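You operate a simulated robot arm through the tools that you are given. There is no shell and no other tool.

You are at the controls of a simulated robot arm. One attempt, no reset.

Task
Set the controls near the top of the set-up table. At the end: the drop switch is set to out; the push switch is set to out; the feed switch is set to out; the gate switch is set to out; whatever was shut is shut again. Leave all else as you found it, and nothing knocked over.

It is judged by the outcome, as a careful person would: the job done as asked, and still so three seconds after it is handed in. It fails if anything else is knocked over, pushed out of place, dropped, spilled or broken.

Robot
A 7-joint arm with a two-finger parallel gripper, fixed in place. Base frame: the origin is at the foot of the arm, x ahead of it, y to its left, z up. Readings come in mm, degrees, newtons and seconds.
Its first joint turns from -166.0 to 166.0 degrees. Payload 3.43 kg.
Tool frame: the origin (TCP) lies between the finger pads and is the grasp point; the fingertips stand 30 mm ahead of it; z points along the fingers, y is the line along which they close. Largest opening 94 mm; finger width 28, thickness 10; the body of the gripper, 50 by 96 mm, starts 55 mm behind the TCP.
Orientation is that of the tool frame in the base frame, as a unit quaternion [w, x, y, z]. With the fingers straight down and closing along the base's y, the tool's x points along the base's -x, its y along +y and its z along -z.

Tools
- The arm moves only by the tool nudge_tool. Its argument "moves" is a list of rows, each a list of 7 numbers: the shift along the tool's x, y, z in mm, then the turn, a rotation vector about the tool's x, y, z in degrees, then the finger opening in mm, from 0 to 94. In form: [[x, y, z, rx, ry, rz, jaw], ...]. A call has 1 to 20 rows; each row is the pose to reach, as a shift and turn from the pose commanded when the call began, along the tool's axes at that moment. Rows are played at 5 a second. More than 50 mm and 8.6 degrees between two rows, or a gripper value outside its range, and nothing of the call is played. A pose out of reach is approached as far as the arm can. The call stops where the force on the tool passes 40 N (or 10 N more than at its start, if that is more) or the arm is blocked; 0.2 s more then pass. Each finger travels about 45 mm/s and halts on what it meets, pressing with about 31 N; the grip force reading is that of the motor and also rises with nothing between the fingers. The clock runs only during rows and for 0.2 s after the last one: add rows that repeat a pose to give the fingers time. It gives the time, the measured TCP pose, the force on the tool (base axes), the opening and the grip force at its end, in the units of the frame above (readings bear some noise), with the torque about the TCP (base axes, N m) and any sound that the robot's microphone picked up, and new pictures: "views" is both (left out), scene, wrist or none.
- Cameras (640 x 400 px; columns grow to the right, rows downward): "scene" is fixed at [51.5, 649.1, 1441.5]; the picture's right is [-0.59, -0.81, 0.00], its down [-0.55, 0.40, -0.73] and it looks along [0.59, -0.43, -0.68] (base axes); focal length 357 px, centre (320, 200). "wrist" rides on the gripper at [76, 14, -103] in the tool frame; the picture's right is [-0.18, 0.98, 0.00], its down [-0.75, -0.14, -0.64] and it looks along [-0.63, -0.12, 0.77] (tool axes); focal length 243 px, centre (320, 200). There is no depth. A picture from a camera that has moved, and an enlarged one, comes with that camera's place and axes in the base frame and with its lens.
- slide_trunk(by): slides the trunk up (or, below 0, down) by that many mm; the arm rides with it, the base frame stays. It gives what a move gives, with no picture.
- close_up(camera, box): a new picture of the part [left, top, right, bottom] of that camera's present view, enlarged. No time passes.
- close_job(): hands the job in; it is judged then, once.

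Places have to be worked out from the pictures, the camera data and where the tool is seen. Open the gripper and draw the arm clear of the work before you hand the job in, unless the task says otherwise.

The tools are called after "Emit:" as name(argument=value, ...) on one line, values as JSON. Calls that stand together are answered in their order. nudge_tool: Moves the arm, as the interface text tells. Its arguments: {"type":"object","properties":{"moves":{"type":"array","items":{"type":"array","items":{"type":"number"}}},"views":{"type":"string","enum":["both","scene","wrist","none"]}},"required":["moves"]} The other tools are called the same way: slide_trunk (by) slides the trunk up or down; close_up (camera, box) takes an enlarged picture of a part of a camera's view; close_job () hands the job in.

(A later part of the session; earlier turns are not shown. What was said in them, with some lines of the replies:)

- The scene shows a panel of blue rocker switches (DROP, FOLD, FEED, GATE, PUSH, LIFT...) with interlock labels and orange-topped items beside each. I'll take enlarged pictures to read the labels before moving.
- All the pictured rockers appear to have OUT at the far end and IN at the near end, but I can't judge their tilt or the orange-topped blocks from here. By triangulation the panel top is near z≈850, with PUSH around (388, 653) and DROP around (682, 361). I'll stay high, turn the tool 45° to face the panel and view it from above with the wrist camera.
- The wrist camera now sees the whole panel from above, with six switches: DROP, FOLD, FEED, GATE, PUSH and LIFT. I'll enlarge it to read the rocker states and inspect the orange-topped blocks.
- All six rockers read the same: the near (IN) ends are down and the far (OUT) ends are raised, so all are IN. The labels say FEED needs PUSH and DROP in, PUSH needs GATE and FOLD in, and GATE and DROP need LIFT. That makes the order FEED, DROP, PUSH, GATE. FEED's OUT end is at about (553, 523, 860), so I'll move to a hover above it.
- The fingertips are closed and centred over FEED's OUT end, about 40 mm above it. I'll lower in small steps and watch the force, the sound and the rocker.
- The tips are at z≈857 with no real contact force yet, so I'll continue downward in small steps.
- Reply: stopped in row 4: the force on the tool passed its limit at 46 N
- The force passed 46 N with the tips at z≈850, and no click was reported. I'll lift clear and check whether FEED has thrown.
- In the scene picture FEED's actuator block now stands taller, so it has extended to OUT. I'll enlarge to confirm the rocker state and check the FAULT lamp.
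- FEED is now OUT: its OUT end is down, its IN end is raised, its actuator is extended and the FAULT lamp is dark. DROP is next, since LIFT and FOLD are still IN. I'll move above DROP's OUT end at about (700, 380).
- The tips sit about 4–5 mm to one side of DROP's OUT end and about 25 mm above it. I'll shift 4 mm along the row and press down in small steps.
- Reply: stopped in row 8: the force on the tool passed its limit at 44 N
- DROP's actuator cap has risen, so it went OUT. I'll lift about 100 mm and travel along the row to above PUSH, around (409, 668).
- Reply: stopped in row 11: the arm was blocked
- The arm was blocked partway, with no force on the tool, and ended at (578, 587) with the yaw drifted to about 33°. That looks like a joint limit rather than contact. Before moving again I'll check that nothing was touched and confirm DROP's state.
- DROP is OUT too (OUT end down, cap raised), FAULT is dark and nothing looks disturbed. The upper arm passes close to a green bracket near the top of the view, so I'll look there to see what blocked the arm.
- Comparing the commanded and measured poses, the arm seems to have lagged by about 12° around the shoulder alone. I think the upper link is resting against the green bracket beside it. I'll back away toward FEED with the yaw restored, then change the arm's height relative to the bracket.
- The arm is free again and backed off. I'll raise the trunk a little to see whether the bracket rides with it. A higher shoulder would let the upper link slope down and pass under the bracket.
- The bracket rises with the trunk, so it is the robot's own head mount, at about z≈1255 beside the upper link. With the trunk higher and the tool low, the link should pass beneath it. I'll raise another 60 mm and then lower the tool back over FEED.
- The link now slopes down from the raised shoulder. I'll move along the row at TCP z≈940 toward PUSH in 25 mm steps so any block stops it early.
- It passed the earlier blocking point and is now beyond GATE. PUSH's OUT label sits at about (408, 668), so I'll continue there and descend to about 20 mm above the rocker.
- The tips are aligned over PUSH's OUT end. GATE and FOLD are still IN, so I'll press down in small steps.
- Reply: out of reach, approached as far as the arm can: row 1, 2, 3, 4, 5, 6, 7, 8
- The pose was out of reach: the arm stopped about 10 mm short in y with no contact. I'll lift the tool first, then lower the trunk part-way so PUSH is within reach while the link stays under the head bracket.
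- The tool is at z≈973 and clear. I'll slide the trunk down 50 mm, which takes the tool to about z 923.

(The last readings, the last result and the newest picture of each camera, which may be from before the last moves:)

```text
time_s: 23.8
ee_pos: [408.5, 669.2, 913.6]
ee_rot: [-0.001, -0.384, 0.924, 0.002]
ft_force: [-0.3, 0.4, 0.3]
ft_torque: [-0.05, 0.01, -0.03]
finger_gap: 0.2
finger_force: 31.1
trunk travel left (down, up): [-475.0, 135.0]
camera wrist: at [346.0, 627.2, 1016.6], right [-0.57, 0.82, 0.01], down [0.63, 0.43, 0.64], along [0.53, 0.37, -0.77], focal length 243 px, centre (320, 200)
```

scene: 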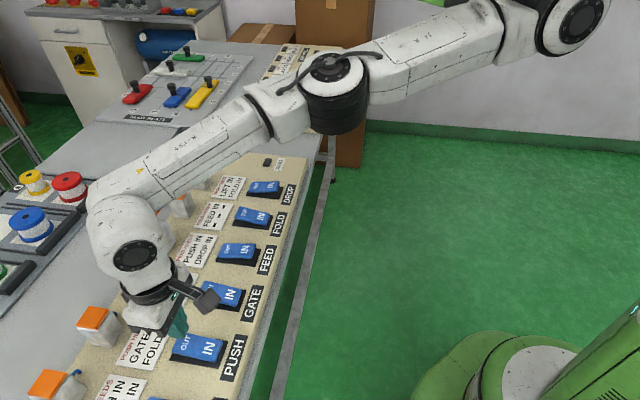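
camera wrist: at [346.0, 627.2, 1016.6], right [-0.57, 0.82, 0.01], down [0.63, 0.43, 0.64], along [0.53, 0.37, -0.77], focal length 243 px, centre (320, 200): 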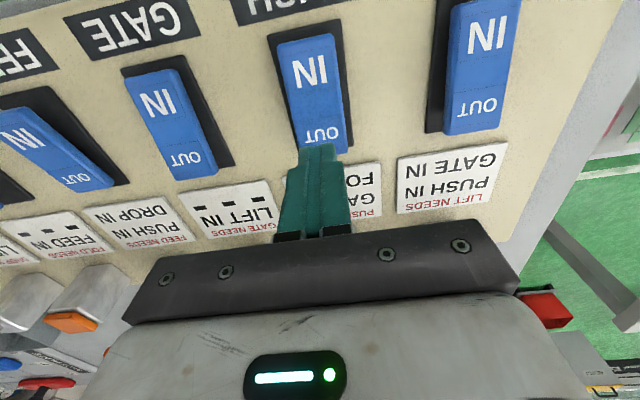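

The pose was reached at (408.5, 669, 914), aligned over PUSH's OUT end. I'll press now in small steps.

Emit:
nudge_tool(moves=[[0, 0, 8, 0, 0, 0, 0], [0, 0, 16, 0, 0, 0, 0], [0, 0, 22, 0, 0, 0, 0], [0, 0, 26, 0, 0, 0, 0], [0, 0, 29, 0, 0, 0, 0], [0, 0, 32, 0, 0, 0, 0], [0, 0, 35, 0, 0, 0, 0], [0, 0, 38, 0, 0, 0, 0]], views="both")

```text
time_s: 25.6
ee_pos: [409.8, 671.4, 881.5]
ee_rot: [-0.001, -0.383, 0.924, 0.005]
ft_force: [1.5, -7.7, 32.9]
ft_torque: [-0.58, 0.24, -0.07]
finger_gap: 0.3
finger_force: 31.4
trunk travel left (down, up): [-475.0, 135.0]
camera wrist: at [346.2, 627.1, 982.5], right [-0.57, 0.82, 0.01], down [0.64, 0.43, 0.64], along [0.53, 0.37, -0.77], focal length 243 px, centre (320, 200)
```

scene: 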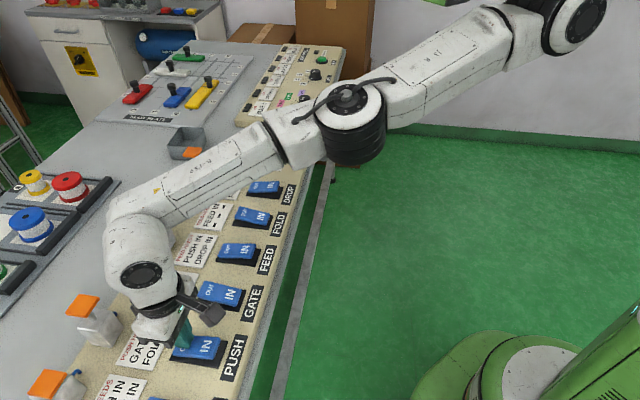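
wrist: 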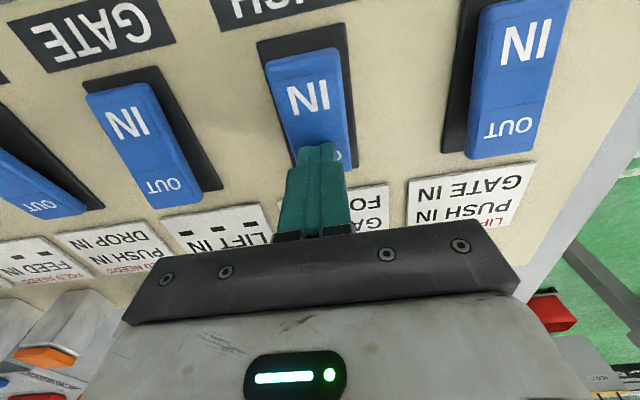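

PUSH's actuator cap has risen. I'll lift about 37 mm, staying low so the link stays below the head bracket, and move one pitch back to above GATE's OUT end before checking everything.

Emit:
nudge_tool(moves=[[0, 0, -15, 0, 0, 0, 0], [0, 0, -37, 0, 0, 0, 0], [0, -25, -37, 0, 0, 0, 0], [0, -50, -37, 0, 0, 0, 0], [0, -77, -37, 0, 0, 0, 0], [0, -103, -37, 0, 0, 0, 0], [0, -103, -37, 0, 0, 0, 0]], views="both")

```text
time_s: 27.1
ee_pos: [484.8, 599.2, 912.3]
ee_rot: [-0.001, -0.383, 0.924, 0.002]
ft_force: [-0.1, -0.1, -0.4]
ft_torque: [0.02, 0.04, -0.04]
finger_gap: 0.0
finger_force: 31.2
trunk travel left (down, up): [-475.0, 135.0]
camera wrist: at [419.1, 555.0, 1014.3], right [-0.57, 0.82, 0.01], down [0.63, 0.43, 0.64], along [0.53, 0.37, -0.77], focal length 243 px, centre (320, 200)
```

scene: 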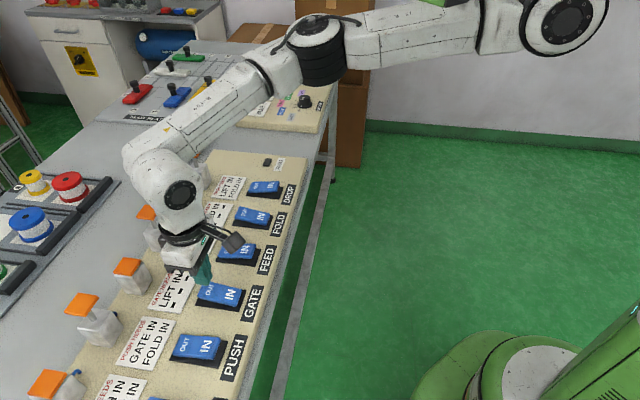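
wrist: 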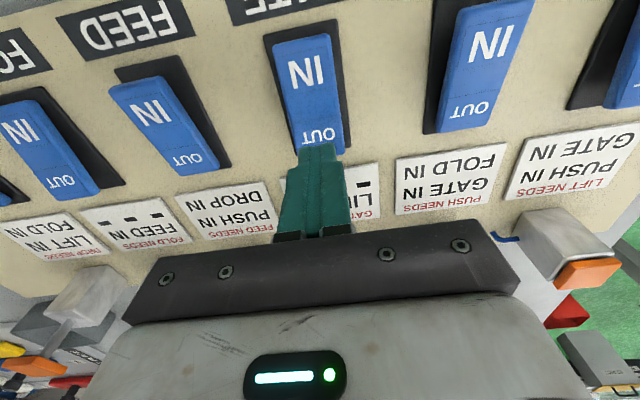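

Emit:
close_up(camera="scene", box=[60, 270, 260, 400])

Emit:
close_up(camera="wrist", box=[240, 0, 560, 200])

Emit:
close_up(camera="scene", box=[180, 130, 330, 260])

```text
3.08 times, centred on (160, 335) of scene
camera zoom: at [51.5, 649.1, 1441.5], right [-0.59, -0.81, 0.0], down [-0.55, 0.4, -0.73], along [0.59, -0.43, -0.68], focal length 1099 px, centre (812, -215)
```

zoom: 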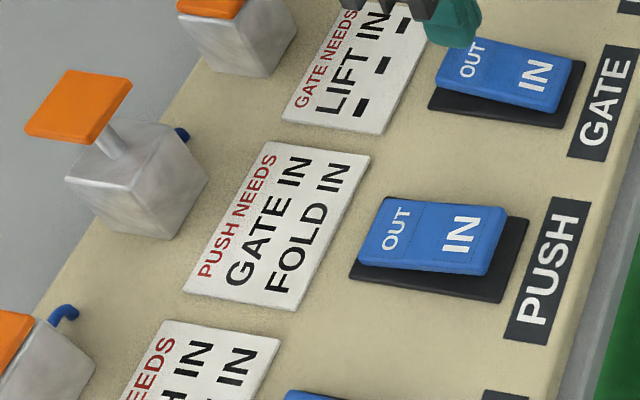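

```text
2.00 times, centred on (400, 100) of wrist
camera zoom: at [419.1, 555.0, 1014.3], right [-0.57, 0.82, 0.01], down [0.63, 0.43, 0.64], along [0.53, 0.37, -0.77], focal length 485 px, centre (160, 400)
```

zoom: 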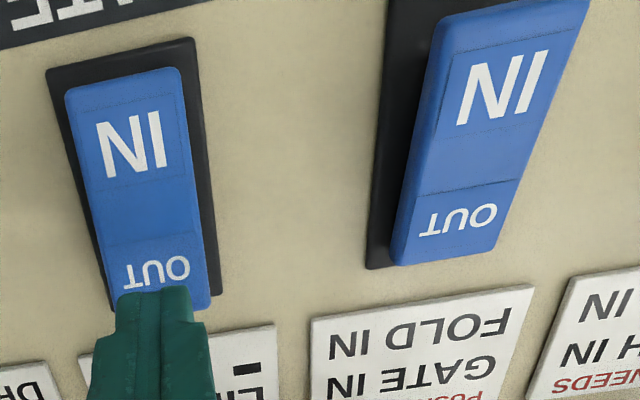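

```text
3.08 times, centred on (255, 195) of scene
camera zoom: at [51.5, 649.1, 1441.5], right [-0.59, -0.81, 0.0], down [-0.55, 0.4, -0.73], along [0.59, -0.43, -0.68], focal length 1099 px, centre (520, 215)
```

zoom: 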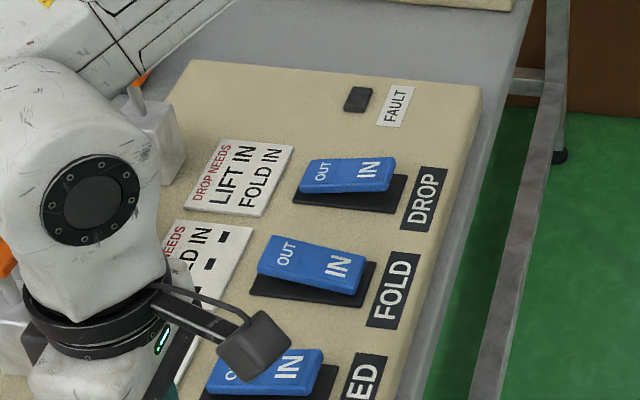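

PUSH, FEED and DROP are all OUT, FOLD and LIFT are IN, and FAULT is dark. The tips are aligned over GATE's OUT end near (480, 597), so I'll press GATE.

Emit:
nudge_tool(moves=[[0, 0, 8, 0, 0, 0, 0], [0, 0, 16, 0, 0, 0, 0], [0, 0, 22, 0, 0, 0, 0], [0, 0, 26, 0, 0, 0, 0], [0, 0, 29, 0, 0, 0, 0], [0, 0, 32, 0, 0, 0, 0], [0, 0, 35, 0, 0, 0, 0], [0, 0, 38, 0, 0, 0, 0]], views="both")

```text
time_s: 29.1
ee_pos: [483.0, 600.0, 880.1]
ee_rot: [-0.001, -0.383, 0.924, 0.006]
ft_force: [1.5, -2.7, 11.7]
ft_torque: [-0.2, 0.04, 0.06]
finger_gap: 0.0
finger_force: 31.3
trunk travel left (down, up): [-475.0, 135.0]
stopped in row 8: the force on the tool passed its limit at 42 N (the readings are from after the stop); the commanded pose is now the measured one
camera wrist: at [419.6, 556.4, 982.2], right [-0.56, 0.82, 0.01], down [0.64, 0.43, 0.64], along [0.53, 0.37, -0.77], focal length 243 px, centre (320, 200)
```

scene: 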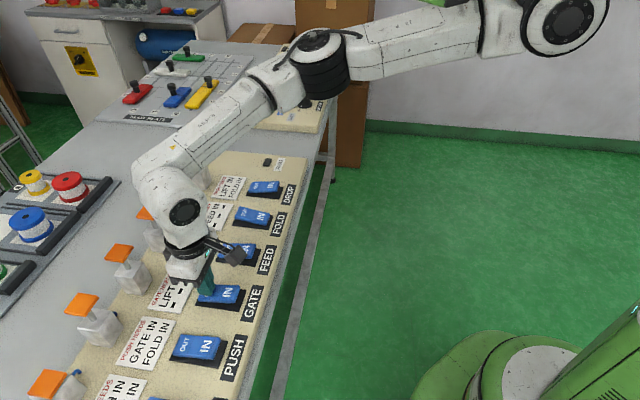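
wrist: 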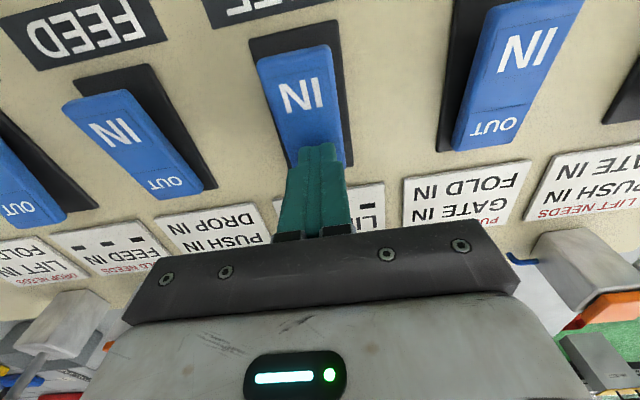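

GATE's cap has risen as well. I'll lift off, go back along the row to the FEED position where the arm clears the head bracket, then rise and open the gripper while drawing back toward the robot.

Emit:
nudge_tool(moves=[[0, 0, -15, 0, 0, 0, 0], [0, 0, -38, 0, 0, 0, 0], [0, -30, -38, 0, 0, 0, 0], [0, -60, -38, 0, 0, 0, 0], [0, -95, -38, 0, 0, 0, 0], [0, -130, -38, 0, 0, 0, 0], [5, -130, -75, 0, 0, 0, 0], [15, -130, -115, 0, 0, 0, 0], [25, -130, -155, 0, 0, 0, 0], [40, -130, -195, 0, 0, 0, 0], [55, -130, -235, 0, 0, 0, 0], [55, -130, -235, 0, 0, 0, 0]], views="both")

```text
time_s: 31.7
ee_pos: [537.6, 466.1, 1112.3]
ee_rot: [-0.001, -0.383, 0.924, 0.005]
ft_force: [0.5, -0.1, -2.3]
ft_torque: [0.0, 0.01, 0.01]
finger_gap: 0.1
finger_force: 30.2
trunk travel left (down, up): [-475.0, 135.0]
camera wrist: at [473.8, 423.2, 1214.0], right [-0.57, 0.82, 0.01], down [0.64, 0.43, 0.64], along [0.52, 0.37, -0.77], focal length 243 px, centre (320, 200)
```

scene: 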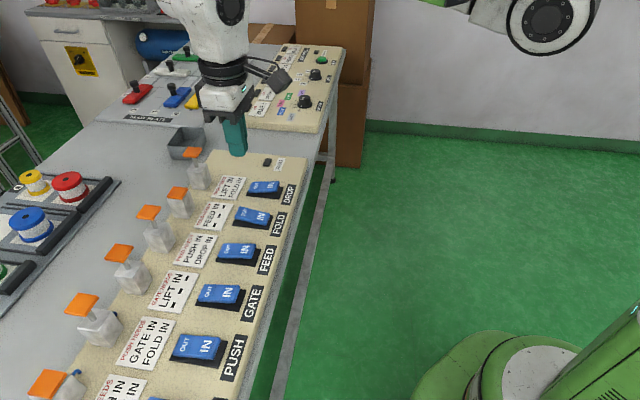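
wrist: 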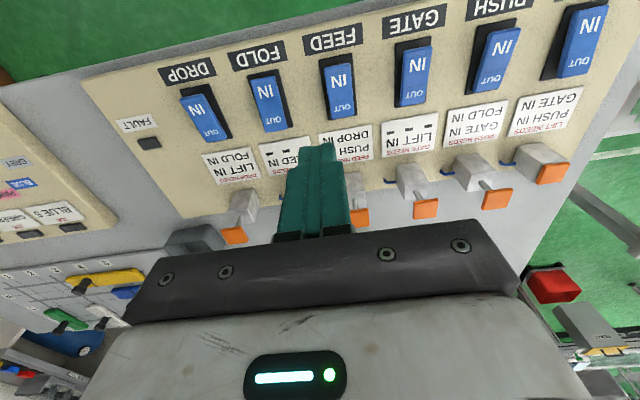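

Now I have a clear overview of the panel. I'll enlarge it to verify all six switches, the actuators and the FAULT lamp.

Emit:
close_up(camera="scene", box=[60, 230, 270, 400])

Emit:
close_up(camera="scene", box=[130, 110, 310, 270])

Emit:
close_up(camera="wrist", box=[100, 0, 640, 260])

Emit:
close_up(camera="scene", box=[0, 0, 360, 210])

```text
2.35 times, centred on (165, 315) of scene
camera zoom: at [51.5, 649.1, 1441.5], right [-0.59, -0.81, 0.0], down [-0.55, 0.4, -0.73], along [0.59, -0.43, -0.68], focal length 841 px, centre (685, -71)
```

zoom: 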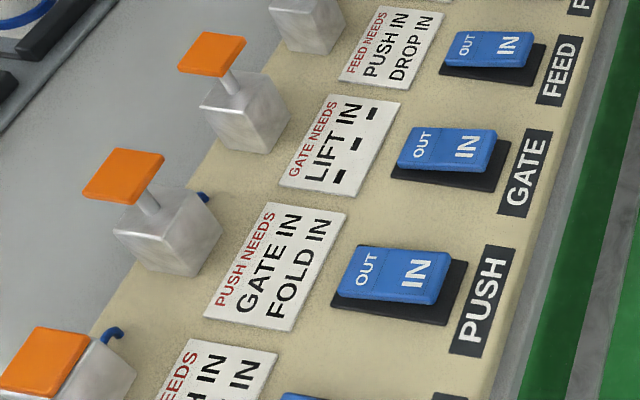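

```text
2.50 times, centred on (220, 190) of scene
camera zoom: at [51.5, 649.1, 1441.5], right [-0.59, -0.81, 0.0], down [-0.55, 0.4, -0.73], along [0.59, -0.43, -0.68], focal length 893 px, centre (570, 225)
```

zoom: 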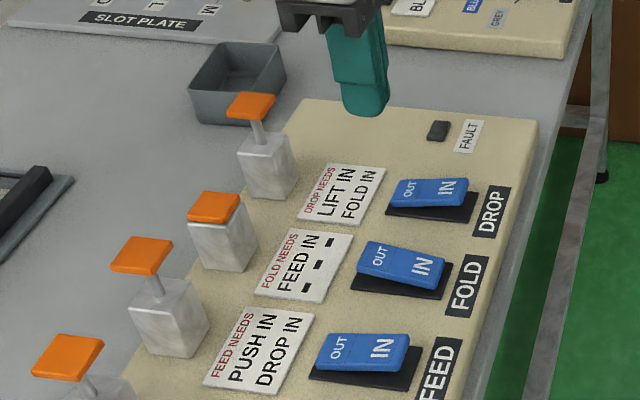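

```text
1.19 times, centred on (370, 130) of wrist
camera zoom: at [473.8, 423.2, 1214.0], right [-0.57, 0.82, 0.01], down [0.64, 0.43, 0.64], along [0.52, 0.37, -0.77], focal length 288 px, centre (261, 283)
```

zoom: 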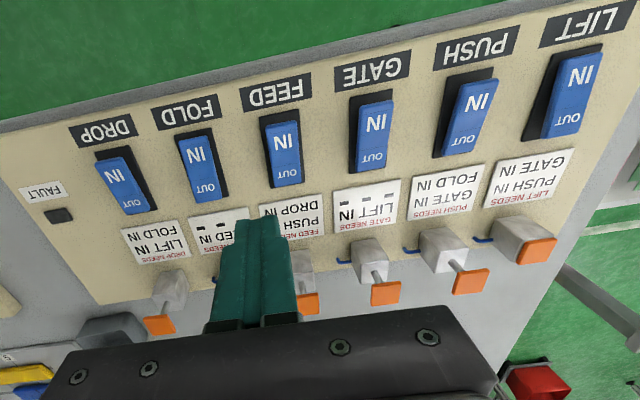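

```text
1.78 times, centred on (180, 105) of scene
camera zoom: at [51.5, 649.1, 1441.5], right [-0.59, -0.81, 0.0], down [-0.55, 0.4, -0.73], along [0.59, -0.43, -0.68], focal length 635 px, centre (569, 369)
```

zoom: 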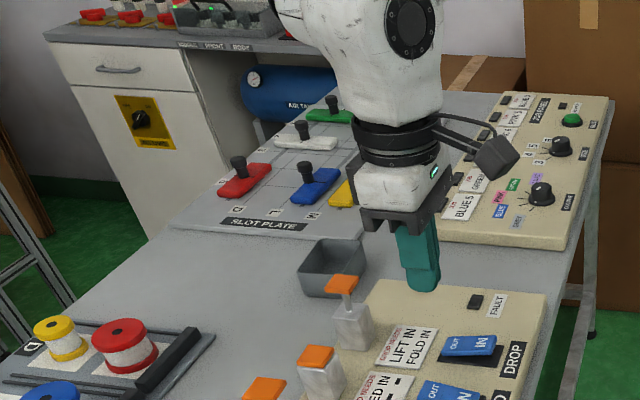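

All checks pass: DROP, FEED, GATE and PUSH are OUT, FOLD and LIFT are still IN, and FAULT is dark. I opened no cover along the way. I'll return the trunk to its starting height, then draw the arm back and open the gripper.

Emit:
slide_trunk(by=-50)

Emit:
nudge_tool(moves=[[0, 0, -40, 0, 0, 0, 0], [0, 0, -85, 0, 0, 0, 30], [35, 0, -85, 0, 0, 0, 60], [70, 0, -85, 0, 0, 0, 94], [105, 0, -85, 0, 0, 0, 94], [140, 0, -85, 0, 0, 0, 94], [140, 0, -85, 0, 0, 0, 94], [140, 0, -85, 0, 0, 0, 94]], views="both")

```text
time_s: 32.6
ee_pos: [538.3, 467.6, 1061.9]
ee_rot: [-0.001, -0.384, 0.923, 0.005]
ft_force: [0.0, 0.2, 0.2]
ft_torque: [-0.02, -0.01, 0.0]
finger_gap: 0.1
finger_force: 31.0
trunk travel left (down, up): [-425.0, 185.0]
```

```text
time_s: 34.4
ee_pos: [438.7, 368.5, 1147.7]
ee_rot: [0.0, -0.383, 0.924, 0.005]
ft_force: [0.0, -0.1, 0.3]
ft_torque: [-0.03, 0.0, 0.02]
finger_gap: 93.7
finger_force: 0.1
trunk travel left (down, up): [-425.0, 185.0]
camera wrist: at [374.7, 324.6, 1248.8], right [-0.57, 0.82, 0.01], down [0.64, 0.43, 0.64], along [0.53, 0.37, -0.77], focal length 243 px, centre (320, 200)
```

scene: 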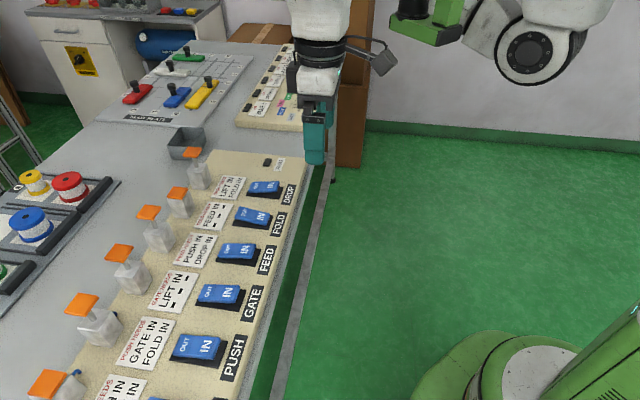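
wrist: 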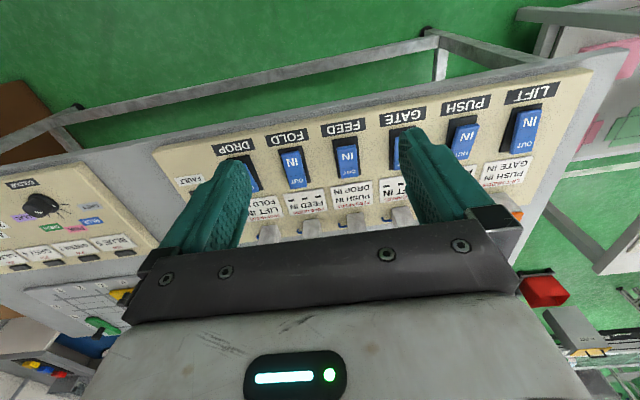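

The gripper is open, the arm is drawn clear of the panel at z≈1148, and the four actuators (DROP, FEED, GATE, PUSH) remain extended with nothing disturbed. I'm handing the job in.

Emit:
close_job()

```text
The job is handed in.
```

The job is handed in: the drop, push, feed and gate switches are all set to out. I checked each one in the pictures after throwing it, and its orange-topped block had risen.

- **Left as found:** the fold and lift switches are still in, and the fault lamp stayed dark throughout.
- **Order:** the labels say which switches must be in before each one is thrown, so I worked feed, drop, push, then gate.
- **Covers:** I saw nothing shut over these switches and opened nothing, so there was nothing to shut again.
- **Arm blocked once:** on the way from drop to push the arm stopped, most likely because its upper link met the robot's own head bracket. The tool felt no force and nothing on the table moved. I raised the trunk to pass under the bracket and later returned it to its starting height.

At hand-in the gripper was open and the arm was clear of the panel.
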